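You operate a simulated robot arm through the tools that you are given. There is no shell and no other tool.

You run a simulated two-armed robot. Do the job below in one go: nothing can be reset, and whatever is moved stays where it is left.

JOB
Tip the yellow powder through the grid and clear the lumps into the drawer.
Fine: tip the tub out, put it back on the table, run the slider over and back, shut the flap last. Spill nothing. Where these are worked on the way, their far stop is far enough and under half their travel is too little: table flap.

The check looks at the end state, three seconds after you hand in, the way a careful person would. Anything else that was tipped, shoved, dropped, spilled or broken makes it a failure.

ROBOT AND FRAMES
Two 7-joint arms with fingered hands on one trunk that stands fixed in place. Base frame: the origin is at the foot of the trunk, x ahead of it, y to its left, z up. Units: m, degrees, N and s.
The left shoulder is at [0.032, 0.173, 1.215], the right one opposite. With the tool pointing down near the work surface each hand reaches from about 0.1 to 0.38 m from the base axis, measured 20 degrees to its own side. Payload 3.5 kg a hand.
Tool frame (each hand has its own): the origin (TCP) lies between the finger pads and is the grasp point; the fingertips stand 0.025 m ahead of it; z points along the fingers, y is the line along which they close. Largest opening 0.088 m; the body of the gripper starts 0.029 m behind the TCP. The gripper is a hand of 3 fingers: y runs from the thumb to the fingers, the wrist lies at [-0.013, -0.097, -0.162] in the tool frame, and closing takes about 1.5 s.
Orientation is that of the tool frame in the base frame, as a unit quaternion [x, y, z, w]. With the fingers straight down and the wrist toward the robot, the tool's x, y and z point along [0, 1, 0], [1, 0, 0] and [0, 0, -1] of the base frame.

CONTROLS
- The arms move only by the tool arm_command. It takes "left_plan", "right_plan" or both (then of equal length, played together; a hand with none holds still); each is a list of rows, each a list of 6 numbers: the shift along the tool's x, y, z in units of 500 mm (1.0 is 500 mm), then the turn, a rotation vector about the tool's x, y, z in units of 60 degrees (1.0 is 60 degrees). In form: [[tx, ty, tz, rx, ry, rz], ...]. A call has 1 to 20 rows; each row is the pose to reach, as a shift and turn from the pose commanded when the call began, along the tool's axes at that moment. "left_jaw" and "right_jaw" are, for a hand that has rows, the gripper command, from -1 (fully open) to 1 (shut), values between in proportion, set as the call begins (left out, the last holds). A call with a number of a shift or a turn outside -1 to 1 is refused whole. A row lasts 0.2 s, in which the tool goes at most 0.05 m and 8.6 degrees; a call with a longer step from one row to the next is refused whole, and so is a gripper value outside its range. Where a pose cannot be reached the arm comes as near as it can. A force on the tool above 40 N (or 10 N above the force at the start of the call, whichever is more), or a blocked arm, ends the call early, and 0.2 s more pass. Each finger travels about 0.072 m/s and halts on what it meets, pressing with about 27 N; the grip force reading is that of the motor and also rises with nothing between the fingers. The clock runs only during rows and for 0.2 s after the last one: add rows that repeat a pose to give the fingers time. It gives the time, the measured TCP pose, the force on the tool (base axes), the opening and the grip force at its end, in the units of the frame above (readings bear some noise), with the torque about the TCP (base axes, N m) and any sound that the robot's microphone picked up, and new pictures: "pictures" is both (left out), scene, wrist or none (wrist: the cameras of the hands that moved).
- Cameras (640 x 400 px; columns grow to the right, rows downward): "scene" is now at [0.1076, 0.0454, 1.4435]; the picture's right is [0.51, -0.86, -0.04], its down [-0.51, -0.27, -0.82] and it looks along [0.69, 0.44, -0.58] (base axes); focal length 214 px, centre (320, 200). "left" rides on the left gripper at [-0.058, -0.085, -0.099] in its tool frame; the picture's right is [-0.67, -0.35, 0.66], its down [0.69, -0.63, 0.37] and it looks along [0.28, 0.69, 0.66] (tool axes); focal length 261 px, centre (320, 200). "right" rides on the right gripper at [0.058, -0.085, -0.1] in its tool frame; the picture's right is [-0.67, 0.35, -0.66], its down [-0.69, -0.63, 0.37] and it looks along [-0.29, 0.69, 0.66] (tool axes); focal length 261 px, centre (320, 200). There is no depth. A picture from a camera that has moved, and an enlarged one, comes with that camera's place and axes in the base frame and with its lens.
- lift_body(by): slides the trunk up (or, below 0, down) by that many m; the arms and the scene camera ride with it, the base frame stays. It gives what a move gives, with no picture.
- finger_targets(index, middle, thumb_bend, thumb_turn, hand): sets how far each is bent, from 0 (flat) to 100 (curled in); at 30 the hand is open as for a grip, at 70 the pads meet at the TCP. One left out holds its place. A second passes; each finger stops where it meets its share of the squeeze, and holds until it gets a number again. A gripper value or a shape takes the hand back. It gives what a move gives, with no picture; readings hold the bend of each and the force on the fingers (four entries, about 0 where the hand has none), thumb and palm. thumb_turn goes from beside the hand (0) to across from the fingers (100), as for a grip.
- set_grasp(shape, hand): the hand has 3 fingers and takes this shape, open, in about a second: jaw (thumb against the fingers, like two jaws); tri (thumb and two fingers); tip (a fingertip pinch); poke (one finger out to press); point (the index stretched); flat (the hand flat); cup (the hand cupped); fist (a fist). The gripper value then closes the fingers along that shape, each until it touches; the sizes above hold for jaw. It gives what a move gives, with no picture.
- turn_head(pan, tilt): turns the head with the scene camera to pan (to the left, within 86 degrees either way) and tilt (down, from -29 to 69), counted from straight ahead of the robot. It gives what a move gives, and a new picture of the scene camera.
- zoom(camera, box): a new picture of the part [left, top, right, bottom] of that camera's present view, enlarged. No time passes.
- finish_job(): hands the job in; it is judged then, once.

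Nothing tells you positions but the pictures and the camera data. Unless the task says otherwise, let go and move clear before handing in.

The tools are called after "Call:" as a command line: name --argument value ..., lists and objects as JSON in quotes. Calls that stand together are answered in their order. arm_command: Moves the arms, as the interface text tells. Its arguments: {"type":"object","properties":{"left_plan":{"type":"array"},"left_jaw":{"type":"number"},"right_plan":{"type":"array"},"right_jaw":{"type":"number"},"pictures":{"type":"string","enum":["both","scene","wrist","none"]}},"required":[]} The other tools are called the same way: lift_body (by) slides the trunk up or down; set_grasp (shape, hand) gives the hand a shape; finger_targets (index, middle, thumb_bend, thumb_turn, hand) moves the fingers one by one; turn_head (pan, tilt) turns the head that bears the scene camera; zoom (camera, box) takes an enlarged picture of a part of a camera's view; finish_job () hands the job in.

At the start:

```text
time: 0.0
left_position: [0.2897, 0.3487, 1.4313]
left_orientation: [0.707, 0.707, 0.0, 0.0]
left_ft_force: [0.6, -0.4, 0.1]
left_ft_torque: [0.03, -0.02, 0.01]
left_opening: 0.0874
left_grip_force: 0.0
left_shape: jaw
left_bend: [30.0, 30.0, 30.0, 98.0]
left_finger forces: [0.1, 0.0, 0.1, 0.0, 0.1, 0.1]
right_position: [0.4464, 0.0053, 1.4445]
right_orientation: [0.707, 0.707, 0.0, 0.0]
right_ft_force: [-1.1, 0.5, 0.1]
right_ft_torque: [0.02, 0.01, -0.01]
right_opening: 0.0876
right_grip_force: 0.0
right_shape: jaw
right_bend: [30.0, 30.0, 30.0, 98.0]
right_finger forces: [0.0, 0.0, 0.0, 0.1, 0.2, 0.1]
trunk travel left (down, up): [-0.292, 0.162]
head pan, tilt: [31.0, 31.8]
```

scene: 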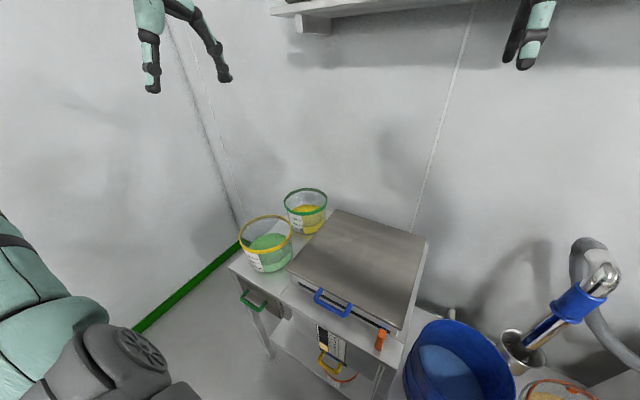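
right: 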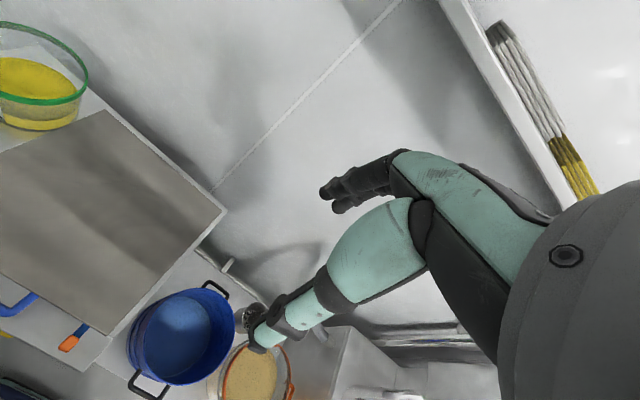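
left: 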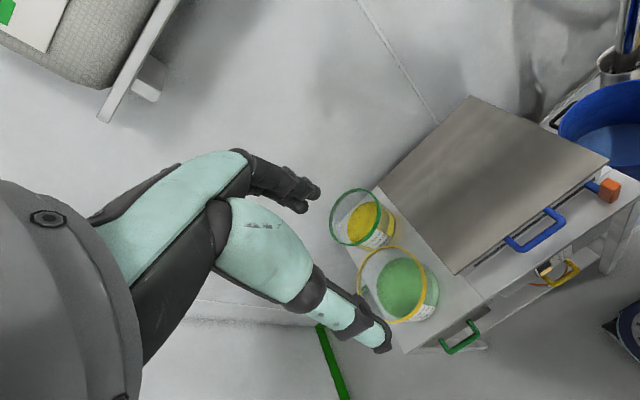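

I see a small table to the front left with a grey flap covering a box, a tub of yellow powder (green rim), a tub of green powder (yellow rim), and blue, orange, green and yellow handles. I'll look closer before moving anything.

Call:
zoom --camera "scene" --box '[220, 170, 440, 308]'

Call:
zoom --camera "scene" --box '[220, 262, 440, 400]'

Call:
zoom --camera "left" --box '[310, 80, 640, 360]'

Call:
zoom --camera "right" --box '[0, 0, 320, 400]'

Call:
turn_head --pan 31 --tilt 60

```text
2.90 times, centred on (330, 239) of scene
camera zoom: at [0.1076, 0.0454, 1.4435], right [0.51, -0.86, -0.04], down [-0.51, -0.27, -0.82], along [0.69, 0.44, -0.58], focal length 622 px, centre (291, 87)
```

zoom: 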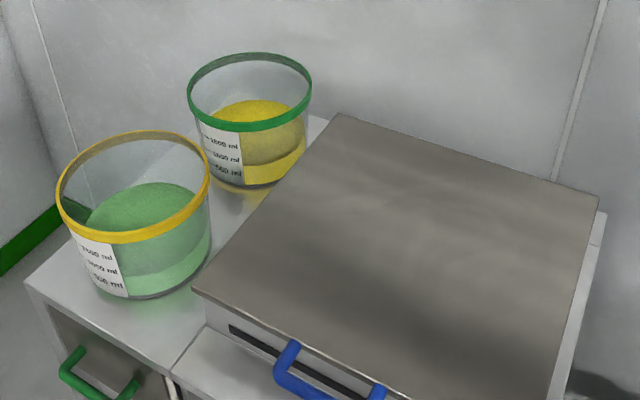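

```text
2.90 times, centred on (330, 331) of scene
camera zoom: at [0.1076, 0.0454, 1.4435], right [0.51, -0.86, -0.04], down [-0.51, -0.27, -0.82], along [0.69, 0.44, -0.58], focal length 622 px, centre (291, -180)
```

zoom: 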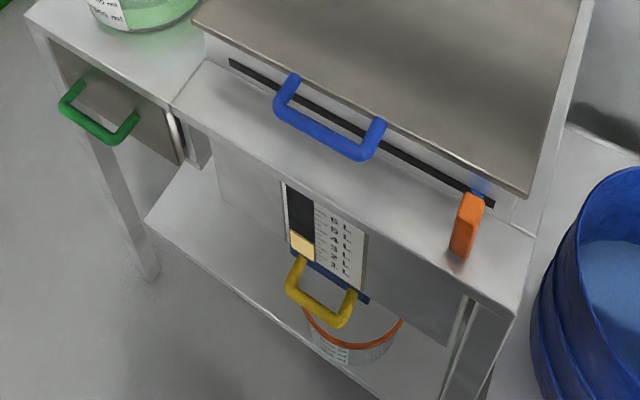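

```text
1.43 times, centred on (475, 220) of left
camera zoom: at [0.2059, 0.291, 1.5317], right [-0.35, -0.67, -0.66], down [-0.63, 0.69, -0.37], along [0.69, 0.28, -0.66], focal length 372 px, centre (99, 171)
```

zoom: 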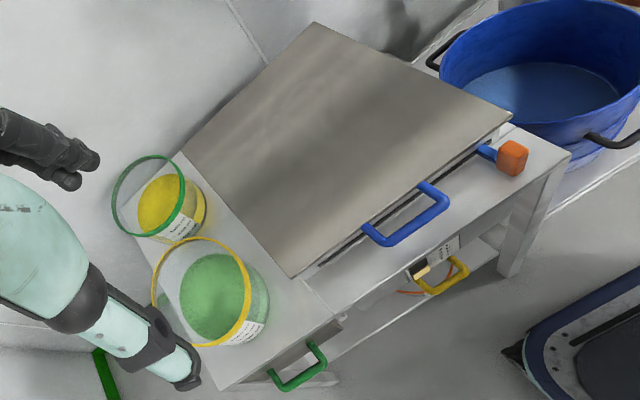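

```text
1.00 times, centred on (160, 200) of right (not enlarged: the box is as wide or as high as the picture)
camera zoom: at [0.361, 0.064, 1.5442], right [0.35, -0.67, 0.66], down [-0.63, -0.69, -0.37], along [0.69, -0.29, -0.66], focal length 261 px, centre (480, 200)
```

zoom: 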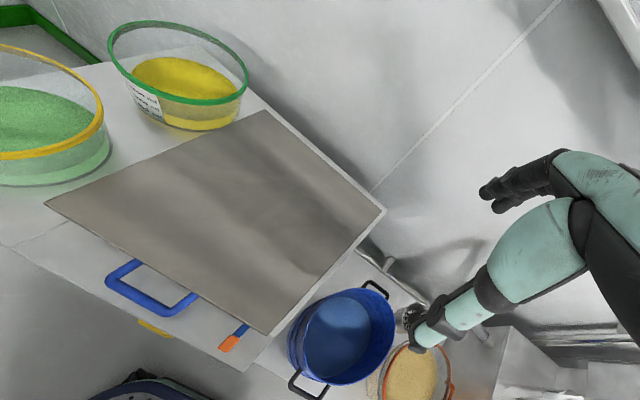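

```text
time: 0.9
left_position: [0.2907, 0.3479, 1.4336]
left_orientation: [0.707, 0.707, 0.0, 0.0]
left_ft_force: [0.3, -0.2, -0.3]
left_ft_torque: [0.0, 0.03, 0.0]
left_opening: 0.0875
left_grip_force: 0.0
left_shape: jaw
left_bend: [30.0, 30.0, 30.0, 98.0]
left_finger forces: [0.0, 0.1, 0.0, 0.1, 0.1, 0.0]
right_position: [0.4451, 0.0058, 1.4456]
right_orientation: [0.707, 0.707, 0.0, -0.001]
right_ft_force: [-0.1, 0.0, 0.3]
right_ft_torque: [0.0, -0.02, 0.0]
right_opening: 0.0878
right_grip_force: 0.1
right_shape: jaw
right_bend: [30.0, 30.0, 30.0, 98.0]
right_finger forces: [0.0, 0.0, 0.0, 0.0, 0.0, 0.1]
trunk travel left (down, up): [-0.292, 0.162]
head pan, tilt: [31.0, 60.0]
camera scene: at [0.0851, 0.0337, 1.4058], right [0.51, -0.86, -0.04], down [-0.78, -0.45, -0.45], along [0.37, 0.26, -0.89], focal length 214 px, centre (320, 200)
```

scene: 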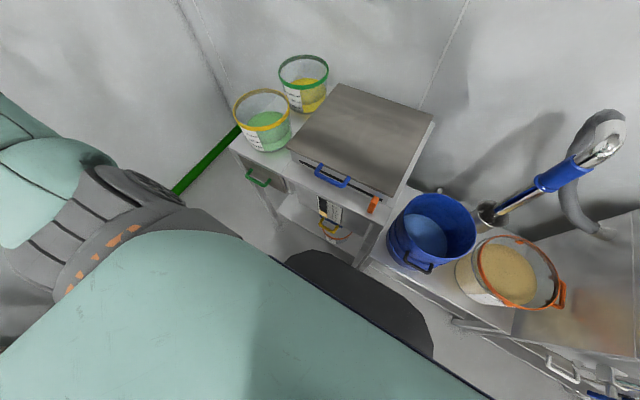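

The table is square to my base: the flap covers roughly x 0.40–0.75, y 0.02–0.37 at z≈0.875, with the table top near 0.82. The yellow tub is near (0.675, 0.477) and the green tub is in front of it. I'll zoom on details before acting.

Call:
zoom --camera "scene" --box '[230, 50, 390, 150]'

Call:
zoom --camera "scene" --box '[230, 140, 390, 240]'

Call:
zoom --camera "scene" --box '[330, 80, 490, 180]'

Call:
zoom --camera "left" --box '[420, 180, 580, 280]'

Call:
zoom --camera "left" --box '[400, 280, 560, 380]'

Call:
zoom --camera "right" --box '[0, 0, 160, 100]'

```text
4.00 times, centred on (310, 100) of scene
camera zoom: at [0.0851, 0.0337, 1.4058], right [0.51, -0.86, -0.04], down [-0.78, -0.45, -0.45], along [0.37, 0.26, -0.89], focal length 858 px, centre (360, 600)
```

zoom: 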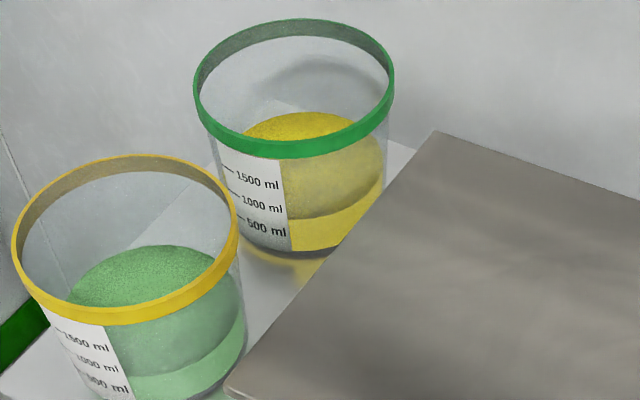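

```text
4.00 times, centred on (310, 190) of scene
camera zoom: at [0.0851, 0.0337, 1.4058], right [0.51, -0.86, -0.04], down [-0.78, -0.45, -0.45], along [0.37, 0.26, -0.89], focal length 858 px, centre (360, 240)
```

zoom: 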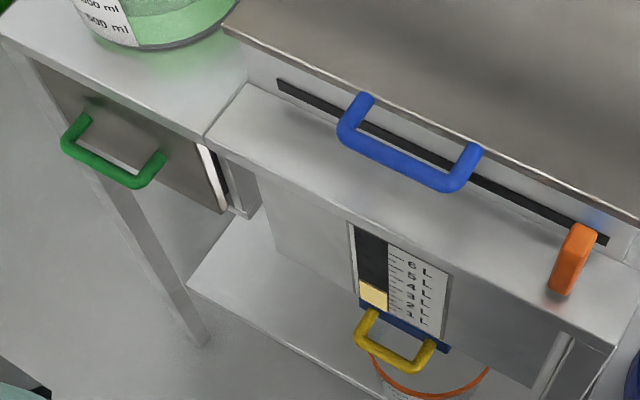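

```text
4.00 times, centred on (410, 130) of scene
camera zoom: at [0.0851, 0.0337, 1.4058], right [0.51, -0.86, -0.04], down [-0.78, -0.45, -0.45], along [0.37, 0.26, -0.89], focal length 858 px, centre (-40, 480)
```

zoom: 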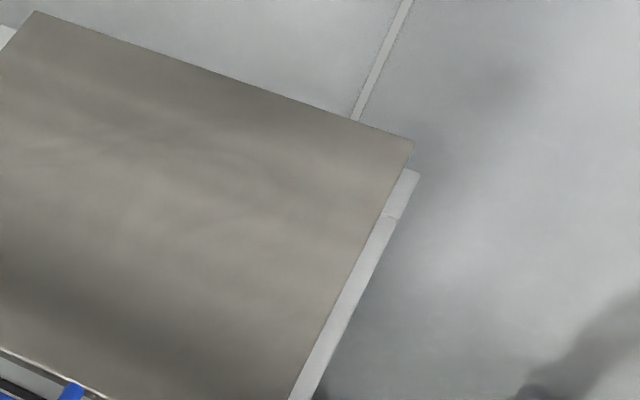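

```text
4.00 times, centred on (500, 230) of left
camera zoom: at [0.2059, 0.291, 1.5317], right [-0.35, -0.67, -0.66], down [-0.63, 0.69, -0.37], along [0.69, 0.28, -0.66], focal length 1043 px, centre (-400, 80)
```

zoom: 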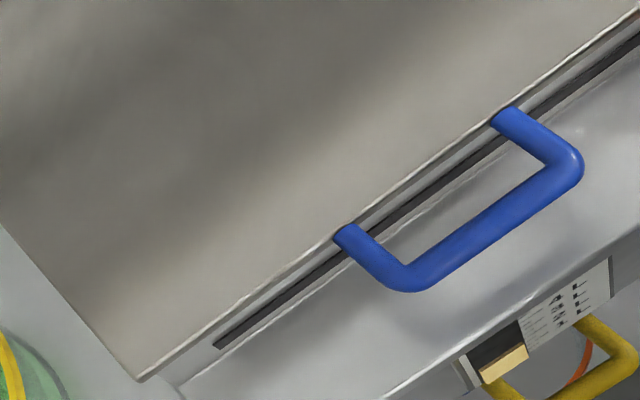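

```text
4.00 times, centred on (480, 330) of left
camera zoom: at [0.2059, 0.291, 1.5317], right [-0.35, -0.67, -0.66], down [-0.63, 0.69, -0.37], along [0.69, 0.28, -0.66], focal length 1043 px, centre (-320, -320)
```

zoom: 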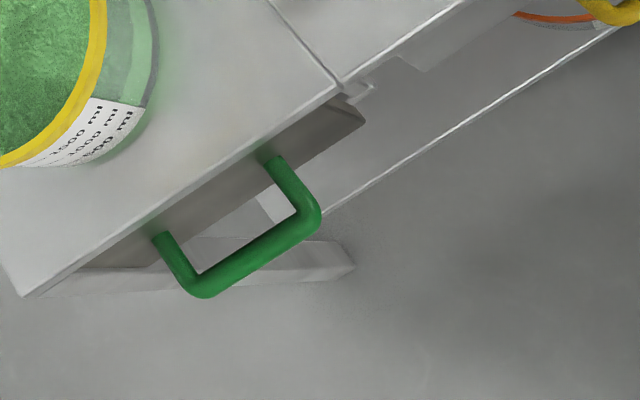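

```text
4.00 times, centred on (80, 50) of right
camera zoom: at [0.361, 0.064, 1.5442], right [0.35, -0.67, 0.66], down [-0.63, -0.69, -0.37], along [0.69, -0.29, -0.66], focal length 1043 px, centre (1280, 800)
```

zoom: 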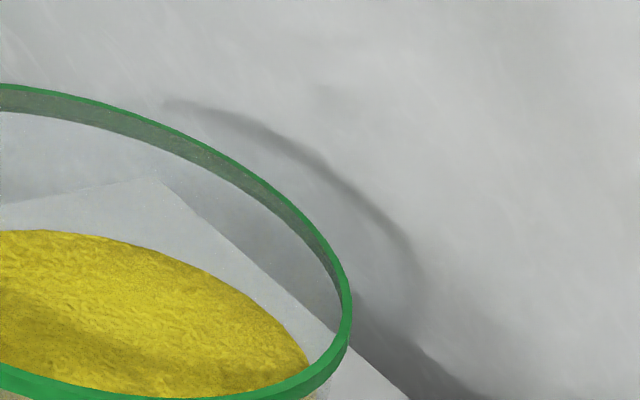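

Everything looks aligned, with the drawer shut and the flap handle at about (0.37, 0.195, 0.865), presumably hinged at the back. I'll bring the left hand down in front of and above the handle and see how well it reaches.

Call:
arm_command --left_plan '[[-0.03, 0.006, 0.067, 0, 0, 0], [-0.061, 0.012, 0.133, 0, 0, 0], [-0.092, 0.018, 0.2, 0, 0, 0], [-0.122, 0.024, 0.266, 0, 0, 0], [-0.153, 0.03, 0.333, 0, 0, 0], [-0.184, 0.036, 0.4, 0, 0, 0], [-0.214, 0.042, 0.466, 0, 0, 0], [-0.245, 0.048, 0.533, 0, 0, 0], [-0.275, 0.054, 0.6, 0, 0, 0], [-0.306, 0.06, 0.666, 0, 0, 0], [-0.306, 0.06, 0.666, 0, 0, 0]]' --left_jaw -1

```text
time: 3.3
left_position: [0.3409, 0.1963, 1.1142]
left_orientation: [0.707, 0.707, 0.0, 0.0]
left_ft_force: [0.8, 0.1, -0.6]
left_ft_torque: [0.01, -0.02, -0.07]
left_opening: 0.0878
left_grip_force: 0.1
left_shape: jaw
left_bend: [30.0, 30.0, 30.0, 98.0]
left_finger forces: [0.0, 0.1, 0.0, 0.1, 0.0, 0.1]
left hand out of reach, approached as far as the arm can: row 8, 9, 10, 11
right_position: [0.4444, 0.006, 1.4444]
right_orientation: [0.708, 0.706, 0.0, 0.0]
right_ft_force: [-0.5, -0.1, 0.1]
right_ft_torque: [0.03, -0.05, -0.03]
right_opening: 0.0876
right_grip_force: 0.1
right_shape: jaw
right_bend: [30.0, 30.0, 30.0, 98.0]
right_finger forces: [0.0, 0.1, 0.0, 0.0, 0.1, 0.0]
trunk travel left (down, up): [-0.292, 0.162]
head pan, tilt: [31.0, 60.0]
camera scene: at [0.0833, 0.0338, 1.4059], right [0.51, -0.86, -0.04], down [-0.78, -0.45, -0.45], along [0.37, 0.26, -0.89], focal length 214 px, centre (320, 200)
camera left: at [0.2556, 0.1382, 1.214], right [-0.35, -0.67, -0.66], down [-0.63, 0.69, -0.37], along [0.69, 0.28, -0.66], focal length 261 px, centre (320, 200)
```

scene: 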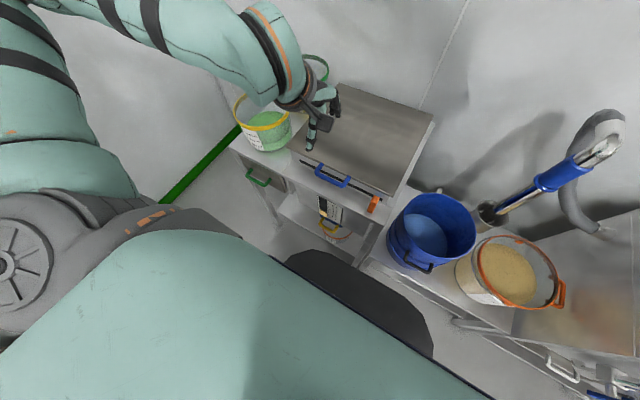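
left: 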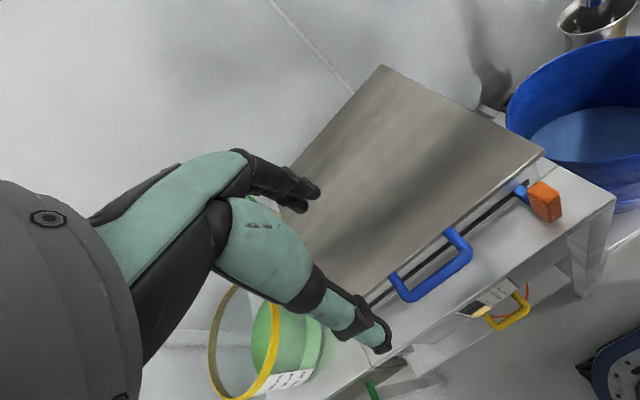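

The left hand is above the handle but too folded at that spot. I'll continue forward and down toward the handle, staying above it.

Call:
arm_command --left_plan '[[0, 0.05, 0.0, 0, 0, 0], [0, 0.1, 0.06, 0, 0, 0], [0, 0.1, 0.13, 0, 0, 0], [0, 0.1, 0.2, 0, 0, 0], [0, 0.1, 0.27, 0, 0, 0], [0, 0.1, 0.3, 0, 0, 0], [0, 0.1, 0.3, 0, 0, 0]]'

```text
time: 4.9
left_position: [0.3834, 0.2163, 0.9804]
left_orientation: [0.707, 0.707, 0.0, 0.0]
left_ft_force: [-0.1, -0.6, -0.6]
left_ft_torque: [-0.03, 0.01, 0.0]
left_opening: 0.0879
left_grip_force: 0.1
left_shape: jaw
left_bend: [30.0, 30.0, 30.0, 98.0]
left_finger forces: [0.0, 0.1, 0.0, 0.0, 0.0, 0.0]
left hand out of reach, approached as far as the arm can: row 5, 6, 7
right_position: [0.4472, 0.0046, 1.4436]
right_orientation: [0.707, 0.707, -0.001, 0.0]
right_ft_force: [-0.2, 0.1, -0.2]
right_ft_torque: [0.0, 0.03, 0.0]
right_opening: 0.0876
right_grip_force: 0.2
right_shape: jaw
right_bend: [30.0, 30.0, 30.0, 98.0]
right_finger forces: [0.0, 0.0, 0.0, 0.0, 0.1, 0.0]
trunk travel left (down, up): [-0.292, 0.162]
head pan, tilt: [31.0, 60.0]
camera scene: at [0.0855, 0.0337, 1.4057], right [0.51, -0.86, -0.04], down [-0.78, -0.45, -0.45], along [0.37, 0.26, -0.89], focal length 214 px, centre (320, 200)
camera left: at [0.2981, 0.1583, 1.08], right [-0.35, -0.67, -0.66], down [-0.63, 0.69, -0.37], along [0.69, 0.28, -0.66], focal length 261 px, centre (320, 200)
```

scene: 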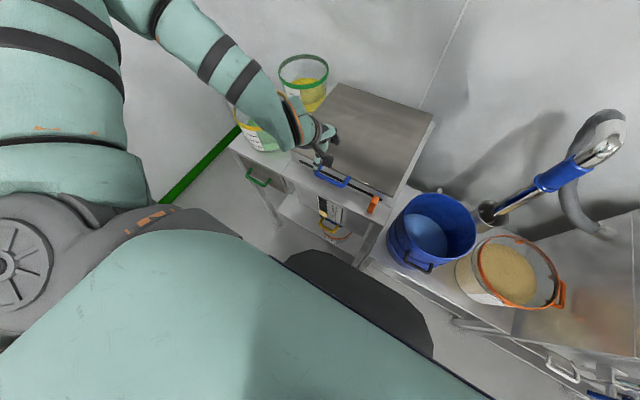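
left: 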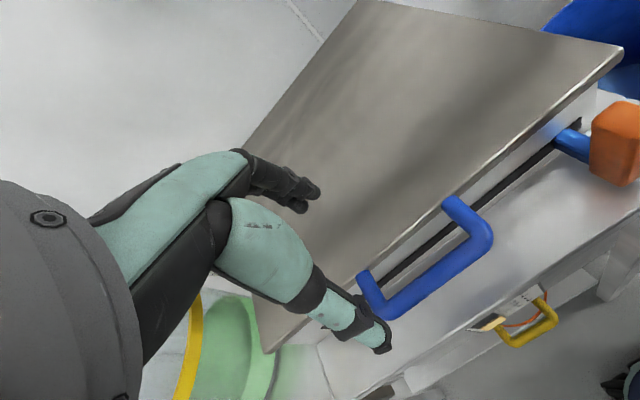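

The arm runs out of reach low down because the shoulder is high, so I'll rise a little, set the jaw to about 3 cm, and lower the trunk. Triangulated again, the handle bar is at about (0.372, 0.197, 0.865).

Call:
arm_command --left_plan '[[0.004, 0.003, -0.06, 0, 0, 0], [0.004, 0.003, -0.12, 0, 0, 0], [0.004, 0.003, -0.18, 0, 0, 0], [0.004, 0.003, -0.22, 0, 0, 0], [0.004, 0.003, -0.22, 0, 0, 0]]' --left_jaw 0.32 --pictures "none"

Call:
lift_body --by -0.12

Call:
arm_command --left_plan '[[0, 0, 0, 0, 0, 0]]'

```text
time: 6.1
left_position: [0.3824, 0.2195, 1.091]
left_orientation: [0.707, 0.707, -0.001, 0.001]
left_ft_force: [-0.3, -0.8, 0.5]
left_ft_torque: [0.01, 0.03, 0.01]
left_opening: 0.0301
left_grip_force: 0.0
left_shape: jaw
left_bend: [74.0, 51.0, 73.0, 100.0]
left_finger forces: [0.1, 0.0, 0.0, 0.0, 0.0, 0.0]
right_position: [0.4468, 0.0052, 1.4447]
right_orientation: [0.708, 0.707, 0.0, -0.001]
right_ft_force: [0.1, 0.3, 0.0]
right_ft_torque: [-0.04, 0.03, -0.01]
right_opening: 0.0876
right_grip_force: 0.0
right_shape: jaw
right_bend: [30.0, 30.0, 30.0, 98.0]
right_finger forces: [0.0, 0.0, 0.0, 0.0, 0.0, 0.0]
trunk travel left (down, up): [-0.292, 0.162]
head pan, tilt: [31.0, 60.0]
```

```text
time: 7.6
left_position: [0.3876, 0.2162, 0.9622]
left_orientation: [0.707, 0.707, -0.008, -0.009]
left_ft_force: [-0.2, 0.3, 0.2]
left_ft_torque: [0.01, 0.0, 0.0]
left_opening: 0.0303
left_grip_force: 0.1
left_shape: jaw
left_bend: [74.0, 51.0, 73.0, 100.0]
left_finger forces: [0.0, 0.1, 0.0, 0.0, 0.1, 0.0]
right_position: [0.4441, 0.004, 1.325]
right_orientation: [0.707, 0.707, 0.0, -0.001]
right_ft_force: [1.5, 0.3, 0.8]
right_ft_torque: [0.03, -0.02, 0.02]
right_opening: 0.0875
right_grip_force: 0.0
right_shape: jaw
right_bend: [30.0, 30.0, 30.0, 98.0]
right_finger forces: [0.0, 0.1, 0.1, 0.0, 0.1, 0.1]
trunk travel left (down, up): [-0.172, 0.282]
head pan, tilt: [31.0, 60.0]
```

```text
time: 8.0
left_position: [0.3887, 0.217, 0.9601]
left_orientation: [0.707, 0.707, -0.009, -0.009]
left_ft_force: [0.2, -0.6, 0.4]
left_ft_torque: [-0.02, 0.04, -0.02]
left_opening: 0.0302
left_grip_force: 0.0
left_shape: jaw
left_bend: [74.0, 51.0, 73.0, 100.0]
left_finger forces: [0.0, 0.0, 0.1, 0.0, 0.0, 0.1]
right_position: [0.4467, 0.0058, 1.325]
right_orientation: [0.707, 0.707, -0.001, -0.001]
right_ft_force: [0.4, -0.4, 0.3]
right_ft_torque: [0.03, 0.01, 0.0]
right_opening: 0.0878
right_grip_force: 0.0
right_shape: jaw
right_bend: [30.0, 30.0, 30.0, 98.0]
right_finger forces: [0.1, 0.0, 0.1, 0.1, 0.0, 0.1]
trunk travel left (down, up): [-0.172, 0.282]
head pan, tilt: [31.0, 60.0]
camera scene: at [0.1524, 0.0334, 1.2664], right [0.5, -0.86, -0.11], down [-0.83, -0.45, -0.33], along [0.24, 0.26, -0.94], focal length 214 px, centre (320, 200)
camera left: at [0.3068, 0.1598, 1.0624], right [-0.37, -0.67, -0.65], down [-0.64, 0.69, -0.35], along [0.68, 0.28, -0.68], focal length 261 px, centre (320, 200)
```

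scene: 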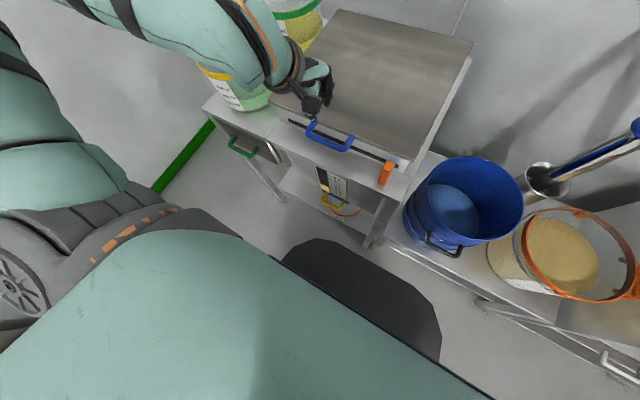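
left: 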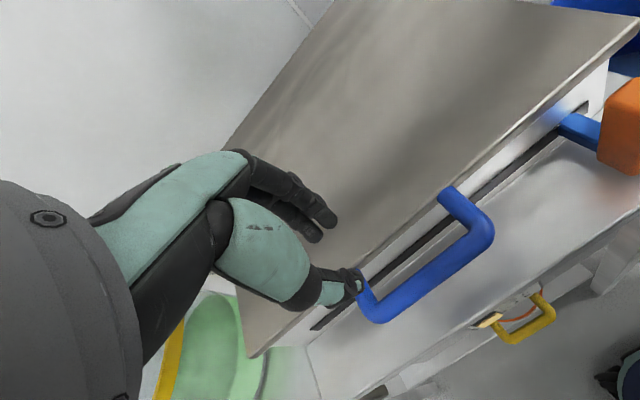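

The trunk is lower now and the hand sits just above the handle. I'll centre it over the bar at z≈0.93 and check tracking.

Call:
arm_command --left_plan '[[-0.02, -0.016, 0.02, 0, 0, 0], [-0.04, -0.033, 0.04, 0, 0, 0], [-0.04, -0.033, 0.06, 0, 0, 0], [-0.04, -0.033, 0.06, 0, 0, 0]]'

Call:
zoom --camera "scene" --box '[230, 50, 390, 150]'

```text
time: 9.0
left_position: [0.386, 0.1967, 0.93]
left_orientation: [0.707, 0.707, -0.009, -0.01]
left_ft_force: [0.1, -0.2, -0.2]
left_ft_torque: [-0.03, 0.0, 0.03]
left_opening: 0.0306
left_grip_force: 0.0
left_shape: jaw
left_bend: [74.0, 51.0, 73.0, 100.0]
left_finger forces: [0.0, 0.0, 0.0, 0.1, 0.0, 0.0]
left hand out of reach, approached as far as the arm can: row 1, 2, 3, 4
right_position: [0.4471, 0.005, 1.3248]
right_orientation: [0.707, 0.707, -0.001, 0.0]
right_ft_force: [0.0, -0.6, 0.1]
right_ft_torque: [-0.01, 0.02, -0.02]
right_opening: 0.0874
right_grip_force: 0.0
right_shape: jaw
right_bend: [30.0, 30.0, 30.0, 98.0]
right_finger forces: [0.0, 0.0, 0.0, 0.0, 0.0, 0.1]
trunk travel left (down, up): [-0.172, 0.282]
head pan, tilt: [31.0, 60.0]
camera scene: at [0.1521, 0.0337, 1.2665], right [0.5, -0.86, -0.11], down [-0.83, -0.45, -0.33], along [0.24, 0.26, -0.94], focal length 214 px, centre (320, 200)
camera left: at [0.3036, 0.1399, 1.0326], right [-0.37, -0.67, -0.65], down [-0.64, 0.69, -0.35], along [0.68, 0.28, -0.68], focal length 261 px, centre (320, 200)
```

scene: 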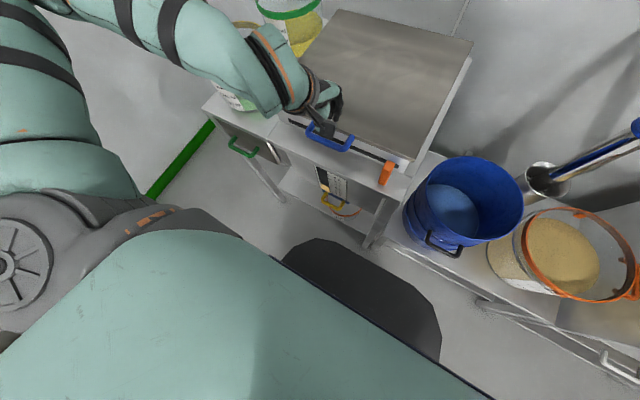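
left: 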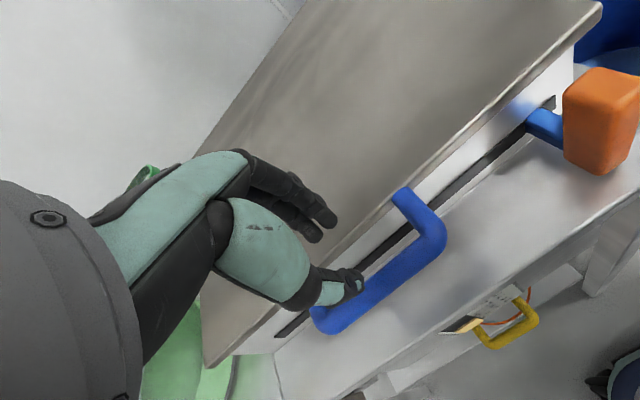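

```text
4.00 times, centred on (310, 100) of scene
camera zoom: at [0.1521, 0.0337, 1.2665], right [0.5, -0.86, -0.11], down [-0.83, -0.45, -0.33], along [0.24, 0.26, -0.94], focal length 858 px, centre (360, 600)
```

zoom: 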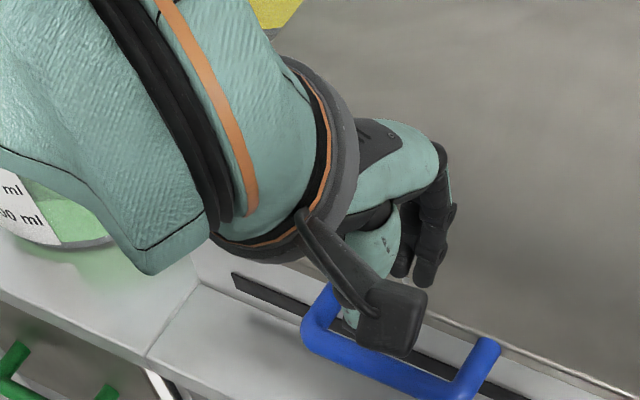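

The wrist seems too tightly folded to bring the hand back over the bar. I'll yaw the hand about 20° so that it lines up better with the forearm and try for x≈0.372.

Call:
arm_command --left_plan '[[0, 0, -0.02, 0, 0, 0.12], [0, -0.01, -0.02, 0, 0, 0.24], [0, -0.02, -0.02, 0, 0, 0.35], [0, -0.028, -0.02, 0, 0, 0.35], [0, -0.028, -0.02, 0, 0, 0.35]]'

Call:
zoom --camera "scene" --box '[230, 50, 390, 150]'

```text
time: 10.2
left_position: [0.3761, 0.1952, 0.9406]
left_orientation: [0.824, 0.566, -0.012, -0.006]
left_ft_force: [0.2, -0.4, 0.9]
left_ft_torque: [-0.03, -0.02, 0.01]
left_opening: 0.0303
left_grip_force: 0.0
left_shape: jaw
left_bend: [74.0, 51.0, 73.0, 100.0]
left_finger forces: [0.0, 0.0, 0.0, 0.0, 0.0, 0.0]
left hand out of reach, approached as far as the arm can: row 4, 5
right_position: [0.4467, 0.0073, 1.3234]
right_orientation: [0.707, 0.707, 0.0, 0.0]
right_ft_force: [0.1, 0.7, -0.5]
right_ft_torque: [-0.01, 0.02, 0.0]
right_opening: 0.0876
right_grip_force: 0.1
right_shape: jaw
right_bend: [30.0, 30.0, 30.0, 98.0]
right_finger forces: [0.0, 0.0, 0.0, 0.1, 0.0, 0.0]
trunk travel left (down, up): [-0.172, 0.282]
head pan, tilt: [31.0, 60.0]
camera scene: at [0.152, 0.0337, 1.2665], right [0.5, -0.86, -0.11], down [-0.83, -0.45, -0.33], along [0.24, 0.26, -0.94], focal length 214 px, centre (320, 200)
camera left: at [0.2788, 0.1728, 1.043], right [-0.58, -0.5, -0.64], down [-0.35, 0.87, -0.36], along [0.73, 0.02, -0.68], focal length 261 px, centre (320, 200)
```

scene: 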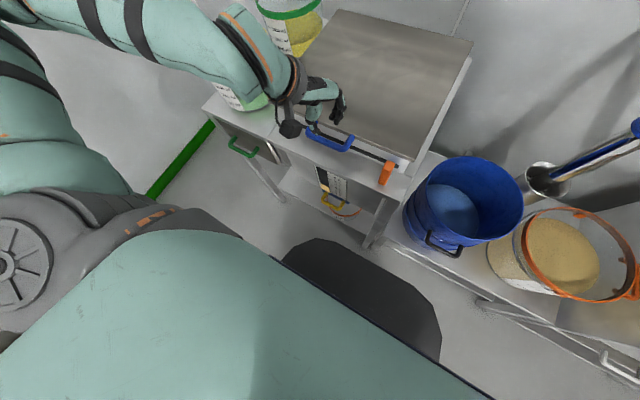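
left: 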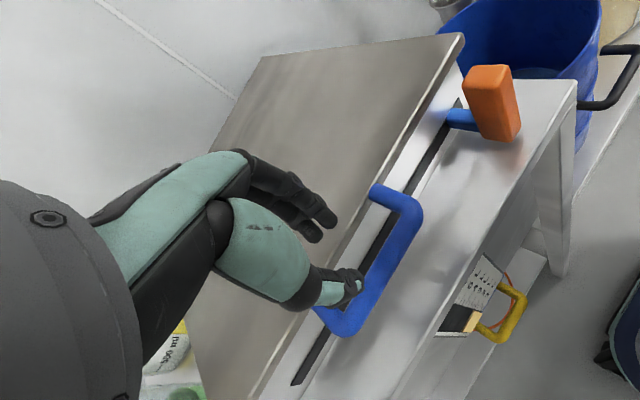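

```text
4.00 times, centred on (310, 100) of scene
camera zoom: at [0.152, 0.0337, 1.2665], right [0.5, -0.86, -0.11], down [-0.83, -0.45, -0.33], along [0.24, 0.26, -0.94], focal length 858 px, centre (360, 600)
```

zoom: 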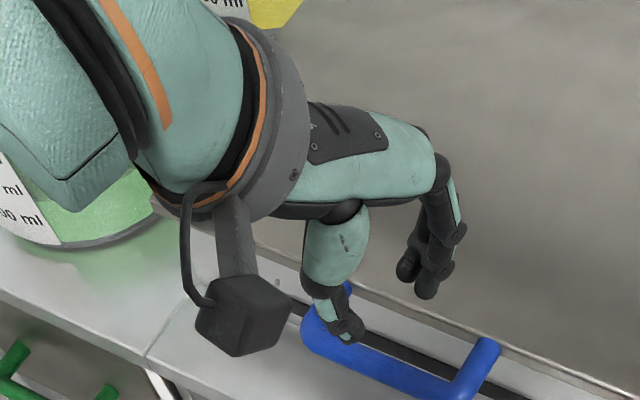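

The yawed hand now sits over the bar with the thumb outside and the fingers over the gap. I'll open the jaw slightly and go down in small steps.

Call:
arm_command --left_plan '[[0.0, 0.0, 0.03, 0, 0, 0], [0.0, 0.0, 0.06, 0, 0, 0], [0.0, 0.0, 0.07, 0, 0, 0], [0.0, 0.0, 0.07, 0, 0, 0]]' --left_jaw 0.22

Call:
zoom --camera "scene" --box '[270, 80, 370, 150]'

Call:
zoom --camera "left" --box '[260, 150, 460, 350]'

```text
time: 11.2
left_position: [0.3729, 0.1924, 0.9094]
left_orientation: [0.824, 0.566, -0.007, -0.005]
left_ft_force: [-5.0, -1.0, 39.0]
left_ft_torque: [-0.02, -0.86, -0.05]
left_opening: 0.0337
left_grip_force: 0.2
left_shape: jaw
left_bend: [75.0, 79.0, 72.0, 100.0]
left_finger forces: [4.1, 33.1, 0.1, 0.0, 0.9, 0.0]
right_position: [0.4406, 0.0033, 1.3271]
right_orientation: [0.707, 0.707, 0.003, 0.0]
right_ft_force: [0.2, -0.4, 0.0]
right_ft_torque: [0.05, 0.0, -0.01]
right_opening: 0.0877
right_grip_force: 0.1
right_shape: jaw
right_bend: [30.0, 30.0, 30.0, 98.0]
right_finger forces: [0.0, 0.0, 0.0, 0.1, 0.0, 0.0]
trunk travel left (down, up): [-0.172, 0.282]
head pan, tilt: [31.0, 60.0]
camera scene: at [0.1471, 0.0314, 1.2675], right [0.5, -0.86, -0.11], down [-0.83, -0.45, -0.34], along [0.24, 0.26, -0.93], focal length 214 px, centre (320, 200)
camera left: at [0.2749, 0.1699, 1.0101], right [-0.58, -0.5, -0.65], down [-0.35, 0.87, -0.36], along [0.74, 0.02, -0.67], focal length 261 px, centre (320, 200)
```

scene: 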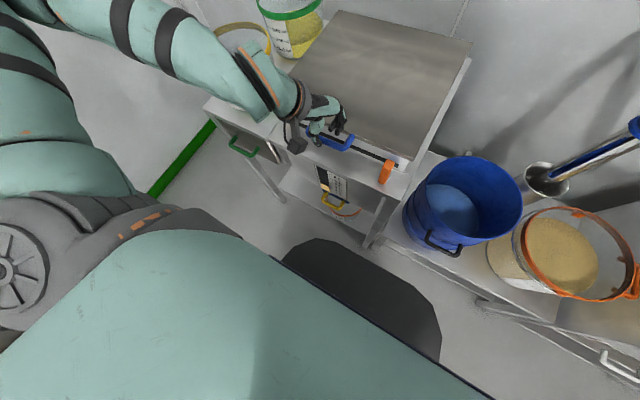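
left: 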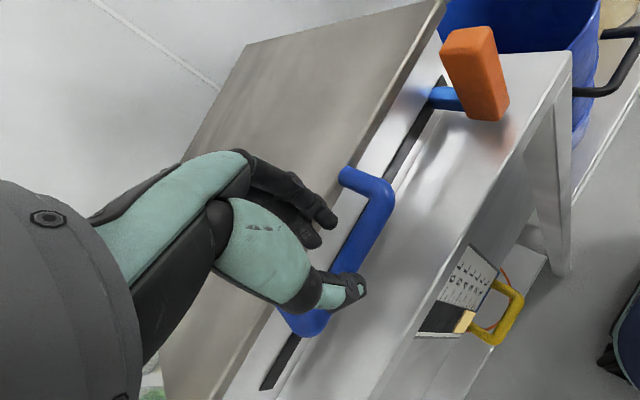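

```text
5.71 times, centred on (320, 115) of scene
camera zoom: at [0.1471, 0.0314, 1.2675], right [0.5, -0.86, -0.11], down [-0.83, -0.45, -0.34], along [0.24, 0.26, -0.93], focal length 1226 px, centre (320, 686)
```

zoom: 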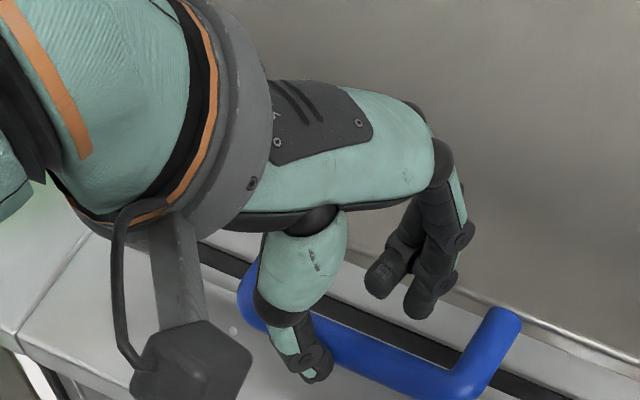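

```text
2.00 times, centred on (360, 250) of left
camera zoom: at [0.2749, 0.1699, 1.0101], right [-0.58, -0.5, -0.65], down [-0.35, 0.87, -0.36], along [0.74, 0.02, -0.67], focal length 521 px, centre (240, 100)
```

zoom: 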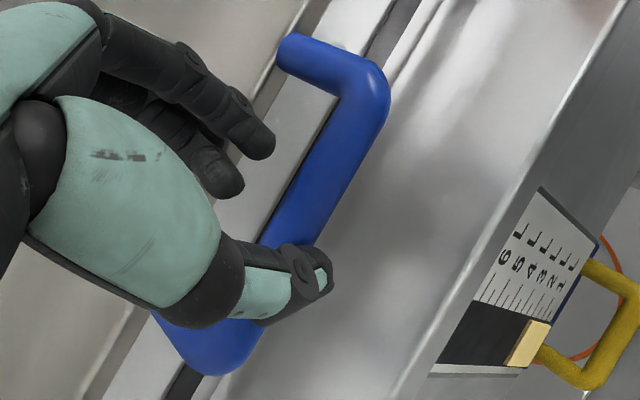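

A fingertip touched the flap edge, so I'm backing up at once. The trouble is that the wrist is folded too near the shoulder, so I'll raise the trunk, which lets the arm extend downward, and come back with the hand square to the bar.

Call:
arm_command --left_plan '[[0.0, 0.0, -0.05, 0, 0, 0], [0.0, 0.0, -0.1, 0, 0, 0], [0.0, 0.0, -0.1, 0, 0, 0]]' --pictures "none"

Call:
lift_body --by 0.22

Call:
arm_command --left_plan '[[0.0, 0.0, 0.0, 0, 0, -0.12], [0.0, 0.0, 0.0, 0, 0, -0.24], [0.0, 0.0, 0.0, 0, 0, -0.34], [0.0, 0.0, 0.0, 0, 0, -0.34]]'

```text
time: 12.0
left_position: [0.3765, 0.1958, 0.9562]
left_orientation: [0.824, 0.566, -0.011, -0.007]
left_ft_force: [-0.7, -0.4, 1.4]
left_ft_torque: [-0.01, 0.03, 0.01]
left_opening: 0.0343
left_grip_force: 0.1
left_shape: jaw
left_bend: [74.0, 49.0, 72.0, 100.0]
left_finger forces: [0.0, 0.1, 0.0, 0.0, 0.0, 0.0]
right_position: [0.4477, 0.0045, 1.3248]
right_orientation: [0.708, 0.706, -0.001, 0.0]
right_ft_force: [0.2, -0.6, -0.1]
right_ft_torque: [0.01, 0.03, -0.02]
right_opening: 0.0874
right_grip_force: 0.1
right_shape: jaw
right_bend: [30.0, 30.0, 30.0, 98.0]
right_finger forces: [0.1, 0.0, 0.0, 0.0, 0.0, 0.0]
trunk travel left (down, up): [-0.172, 0.282]
head pan, tilt: [31.0, 60.0]
```

```text
time: 14.4
left_position: [0.3766, 0.1955, 1.1765]
left_orientation: [0.824, 0.566, -0.01, -0.007]
left_ft_force: [-0.5, 0.1, -0.1]
left_ft_torque: [0.01, -0.01, -0.01]
left_opening: 0.0341
left_grip_force: 0.1
left_shape: jaw
left_bend: [74.0, 49.0, 72.0, 100.0]
left_finger forces: [0.1, 0.1, 0.0, 0.0, 0.0, 0.1]
right_position: [0.4462, 0.0055, 1.5449]
right_orientation: [0.707, 0.707, -0.001, -0.001]
right_ft_force: [-0.1, -0.5, -0.2]
right_ft_torque: [0.02, -0.02, 0.04]
right_opening: 0.0876
right_grip_force: 0.0
right_shape: jaw
right_bend: [30.0, 30.0, 30.0, 98.0]
right_finger forces: [0.1, 0.1, 0.0, 0.1, 0.2, 0.0]
trunk travel left (down, up): [-0.392, 0.062]
head pan, tilt: [31.0, 60.0]
```

```text
time: 15.4
left_position: [0.3754, 0.1935, 1.1772]
left_orientation: [0.71, 0.704, -0.008, -0.009]
left_ft_force: [-0.1, 0.3, -0.1]
left_ft_torque: [0.02, -0.02, 0.02]
left_opening: 0.0344
left_grip_force: 0.0
left_shape: jaw
left_bend: [74.0, 49.0, 72.0, 100.0]
left_finger forces: [0.0, 0.0, 0.0, 0.1, 0.0, 0.0]
right_position: [0.4457, 0.006, 1.5447]
right_orientation: [0.707, 0.707, 0.0, 0.0]
right_ft_force: [0.2, 0.2, 0.0]
right_ft_torque: [0.01, 0.0, 0.0]
right_opening: 0.0876
right_grip_force: 0.0
right_shape: jaw
right_bend: [30.0, 30.0, 30.0, 98.0]
right_finger forces: [0.0, 0.0, 0.0, 0.0, 0.1, 0.0]
trunk travel left (down, up): [-0.392, 0.062]
head pan, tilt: [31.0, 60.0]
camera scene: at [0.0556, 0.0336, 1.5123], right [0.51, -0.86, -0.01], down [-0.75, -0.45, -0.49], along [0.42, 0.26, -0.87], focal length 214 px, centre (320, 200)
camera left: at [0.2935, 0.1384, 1.2777], right [-0.37, -0.67, -0.65], down [-0.63, 0.69, -0.35], along [0.68, 0.28, -0.68], focal length 261 px, centre (320, 200)
```

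scene: 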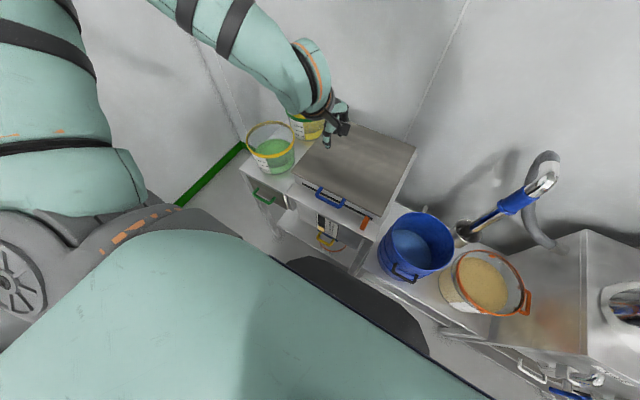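
left: 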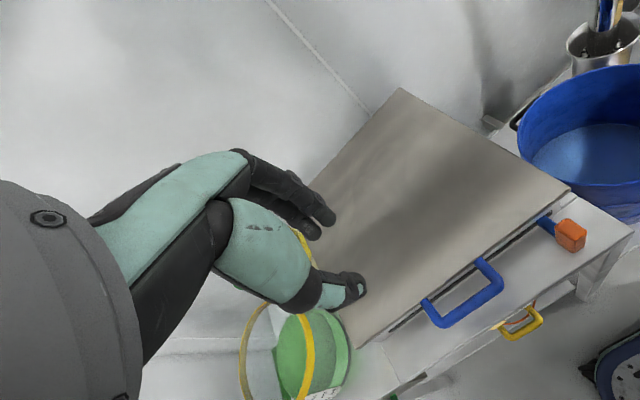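

Trunk raised and hand squared. I'll descend on a small forward detour to avoid the folded zone and come back over the bar at z≈0.95.

Call:
arm_command --left_plan '[[0, 0.05, 0.07, 0, 0, 0], [0, 0.1, 0.14, 0, 0, 0], [0, 0.12, 0.23, 0, 0, 0], [0, 0.12, 0.32, 0, 0, 0], [0, 0.09, 0.4, 0, 0, 0], [0, 0.04, 0.45, 0, 0, 0], [0.006, -0.008, 0.455, 0, 0, 0], [0.006, -0.008, 0.455, 0, 0, 0]]'

```text
time: 17.2
left_position: [0.3425, 0.2627, 1.0509]
left_orientation: [0.711, 0.703, -0.01, -0.008]
left_ft_force: [-0.2, 0.7, 0.2]
left_ft_torque: [-0.02, -0.02, -0.01]
left_opening: 0.0345
left_grip_force: 0.1
left_shape: jaw
left_bend: [74.0, 49.0, 72.0, 100.0]
left_finger forces: [0.0, 0.0, 0.1, 0.0, 0.0, 0.0]
left hand out of reach, approached as far as the arm can: row 2, 3, 4, 5, 6, 7, 8
right_position: [0.4466, 0.0057, 1.5433]
right_orientation: [0.707, 0.708, 0.0, -0.001]
right_ft_force: [-0.5, 0.5, 0.3]
right_ft_torque: [0.0, 0.01, 0.01]
right_opening: 0.0876
right_grip_force: 0.1
right_shape: jaw
right_bend: [30.0, 30.0, 30.0, 98.0]
right_finger forces: [0.0, 0.0, 0.0, 0.1, 0.0, 0.1]
trunk travel left (down, up): [-0.392, 0.062]
head pan, tilt: [31.0, 60.0]
camera scene: at [0.056, 0.0337, 1.5123], right [0.51, -0.86, -0.01], down [-0.75, -0.45, -0.49], along [0.42, 0.26, -0.87], focal length 214 px, centre (320, 200)
camera left: at [0.2603, 0.2062, 1.153], right [-0.37, -0.67, -0.65], down [-0.63, 0.69, -0.35], along [0.68, 0.28, -0.68], focal length 261 px, centre (320, 200)
```

scene: 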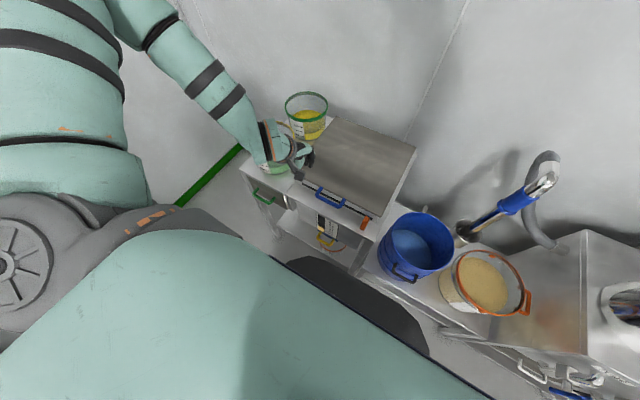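
left: 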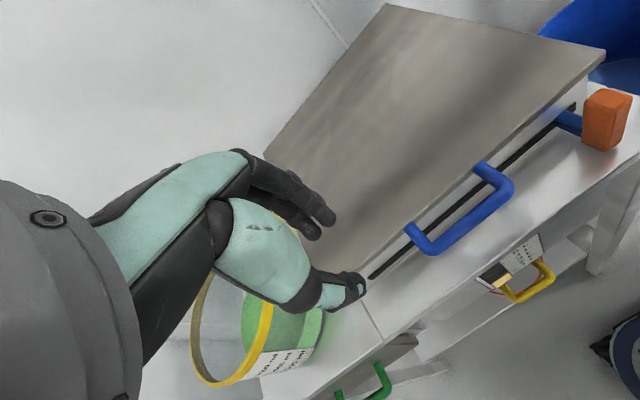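

The elbow-out posture blocks going low with the tool straight down. I'll pitch the hand forward about 45°, which suits a hanging elbow and lets the thumb sit under the bar, while still staying above and in front of it.

Call:
arm_command --left_plan '[[-0.02, 0.0, 0.0, -0.12, 0, 0], [-0.04, 0.0, 0.02, -0.25, 0, 0], [-0.06, 0.0, 0.05, -0.38, 0, 0], [-0.08, 0.0, 0.09, -0.5, 0, 0], [-0.1, 0.0, 0.12, -0.62, 0, 0], [-0.12, 0.0, 0.15, -0.75, 0, 0], [-0.125, 0.0, 0.18, -0.75, 0, 0], [-0.125, 0.0, 0.18, -0.75, 0, 0]]'

```text
time: 19.0
left_position: [0.3726, 0.2838, 1.1574]
left_orientation: [0.66, 0.653, 0.261, 0.263]
left_ft_force: [0.6, 0.7, -1.4]
left_ft_torque: [0.01, 0.02, -0.03]
left_opening: 0.0344
left_grip_force: 0.0
left_shape: jaw
left_bend: [74.0, 49.0, 72.0, 100.0]
left_finger forces: [0.0, 0.1, 0.1, 0.1, 0.0, 0.1]
left hand out of reach, approached as far as the arm can: row 1, 2, 3, 4, 5, 6, 7, 8
right_position: [0.4459, 0.0058, 1.5453]
right_orientation: [0.707, 0.707, -0.001, -0.001]
right_ft_force: [-0.1, 1.0, 0.0]
right_ft_torque: [0.02, 0.01, -0.01]
right_opening: 0.0878
right_grip_force: 0.1
right_shape: jaw
right_bend: [30.0, 30.0, 30.0, 98.0]
right_finger forces: [0.0, 0.0, 0.1, 0.0, 0.1, 0.1]
trunk travel left (down, up): [-0.392, 0.062]
head pan, tilt: [31.0, 60.0]
camera scene: at [0.056, 0.0333, 1.5123], right [0.51, -0.86, -0.01], down [-0.75, -0.45, -0.49], along [0.42, 0.26, -0.87], focal length 214 px, centre (320, 200)
camera left: at [0.2411, 0.2272, 1.171], right [0.19, -0.67, -0.72], down [-0.2, 0.69, -0.7], along [0.96, 0.27, 0.0], focal length 261 px, centre (320, 200)
```

scene: 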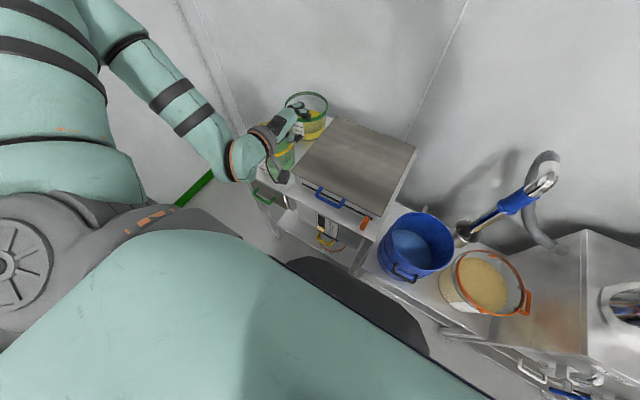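
left: 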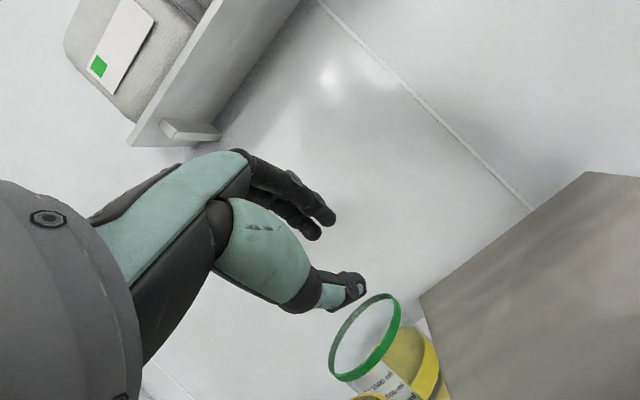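

Orientation is now 45° forward and the elbow has dropped. I'll go down toward (0.36, 0.22, 0.96).

Call:
arm_command --left_plan '[[-0.02, -0.05, 0.045, 0, 0, 0], [-0.04, -0.1, 0.09, 0, 0, 0], [-0.06, -0.15, 0.135, 0, 0, 0], [-0.08, -0.2, 0.18, 0, 0, 0], [-0.1, -0.25, 0.225, 0, 0, 0], [-0.12, -0.28, 0.25, 0, 0, 0], [-0.12, -0.28, 0.25, 0, 0, 0]]'

```text
time: 20.6
left_position: [0.3703, 0.2879, 1.1567]
left_orientation: [0.661, 0.653, 0.26, 0.264]
left_ft_force: [1.0, -0.4, 0.6]
left_ft_torque: [0.02, -0.03, 0.02]
left_opening: 0.0345
left_grip_force: 0.2
left_shape: jaw
left_bend: [74.0, 49.0, 72.0, 100.0]
left_finger forces: [0.1, 0.0, 0.0, 0.0, 0.1, 0.0]
left hand out of reach, approached as far as the arm can: row 1, 2, 3, 4, 5, 6, 7
right_position: [0.446, 0.0053, 1.5451]
right_orientation: [0.707, 0.707, 0.0, 0.0]
right_ft_force: [0.1, 0.9, 0.1]
right_ft_torque: [-0.02, 0.0, -0.02]
right_opening: 0.0876
right_grip_force: 0.1
right_shape: jaw
right_bend: [30.0, 30.0, 30.0, 98.0]
right_finger forces: [0.0, 0.1, 0.0, 0.1, 0.0, 0.0]
trunk travel left (down, up): [-0.392, 0.062]
head pan, tilt: [31.0, 60.0]
camera scene: at [0.0556, 0.0337, 1.5123], right [0.51, -0.86, -0.01], down [-0.75, -0.45, -0.49], along [0.42, 0.26, -0.87], focal length 214 px, centre (320, 200)
camera left: at [0.2398, 0.2314, 1.1694], right [0.19, -0.67, -0.72], down [-0.2, 0.69, -0.7], along [0.96, 0.27, 0.0], focal length 261 px, centre (320, 200)
```

scene: 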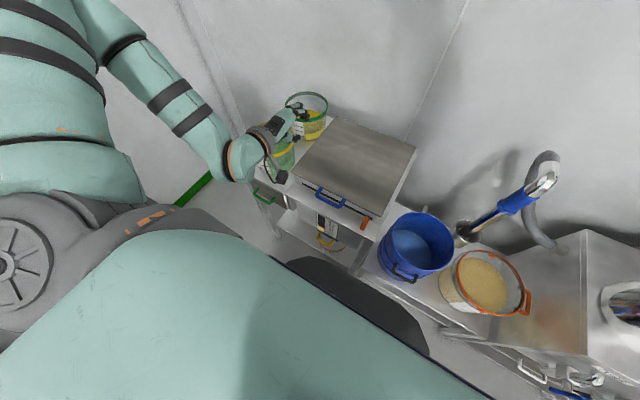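
left: 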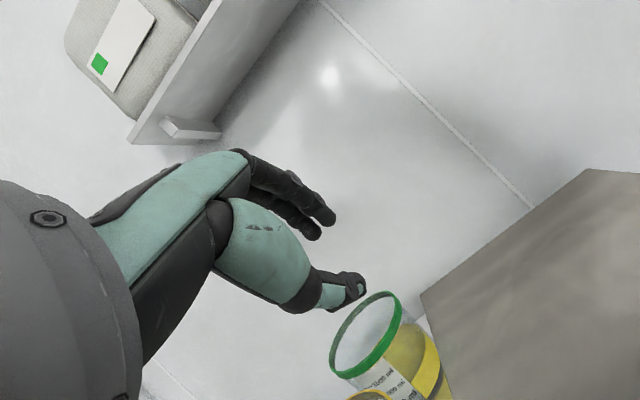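

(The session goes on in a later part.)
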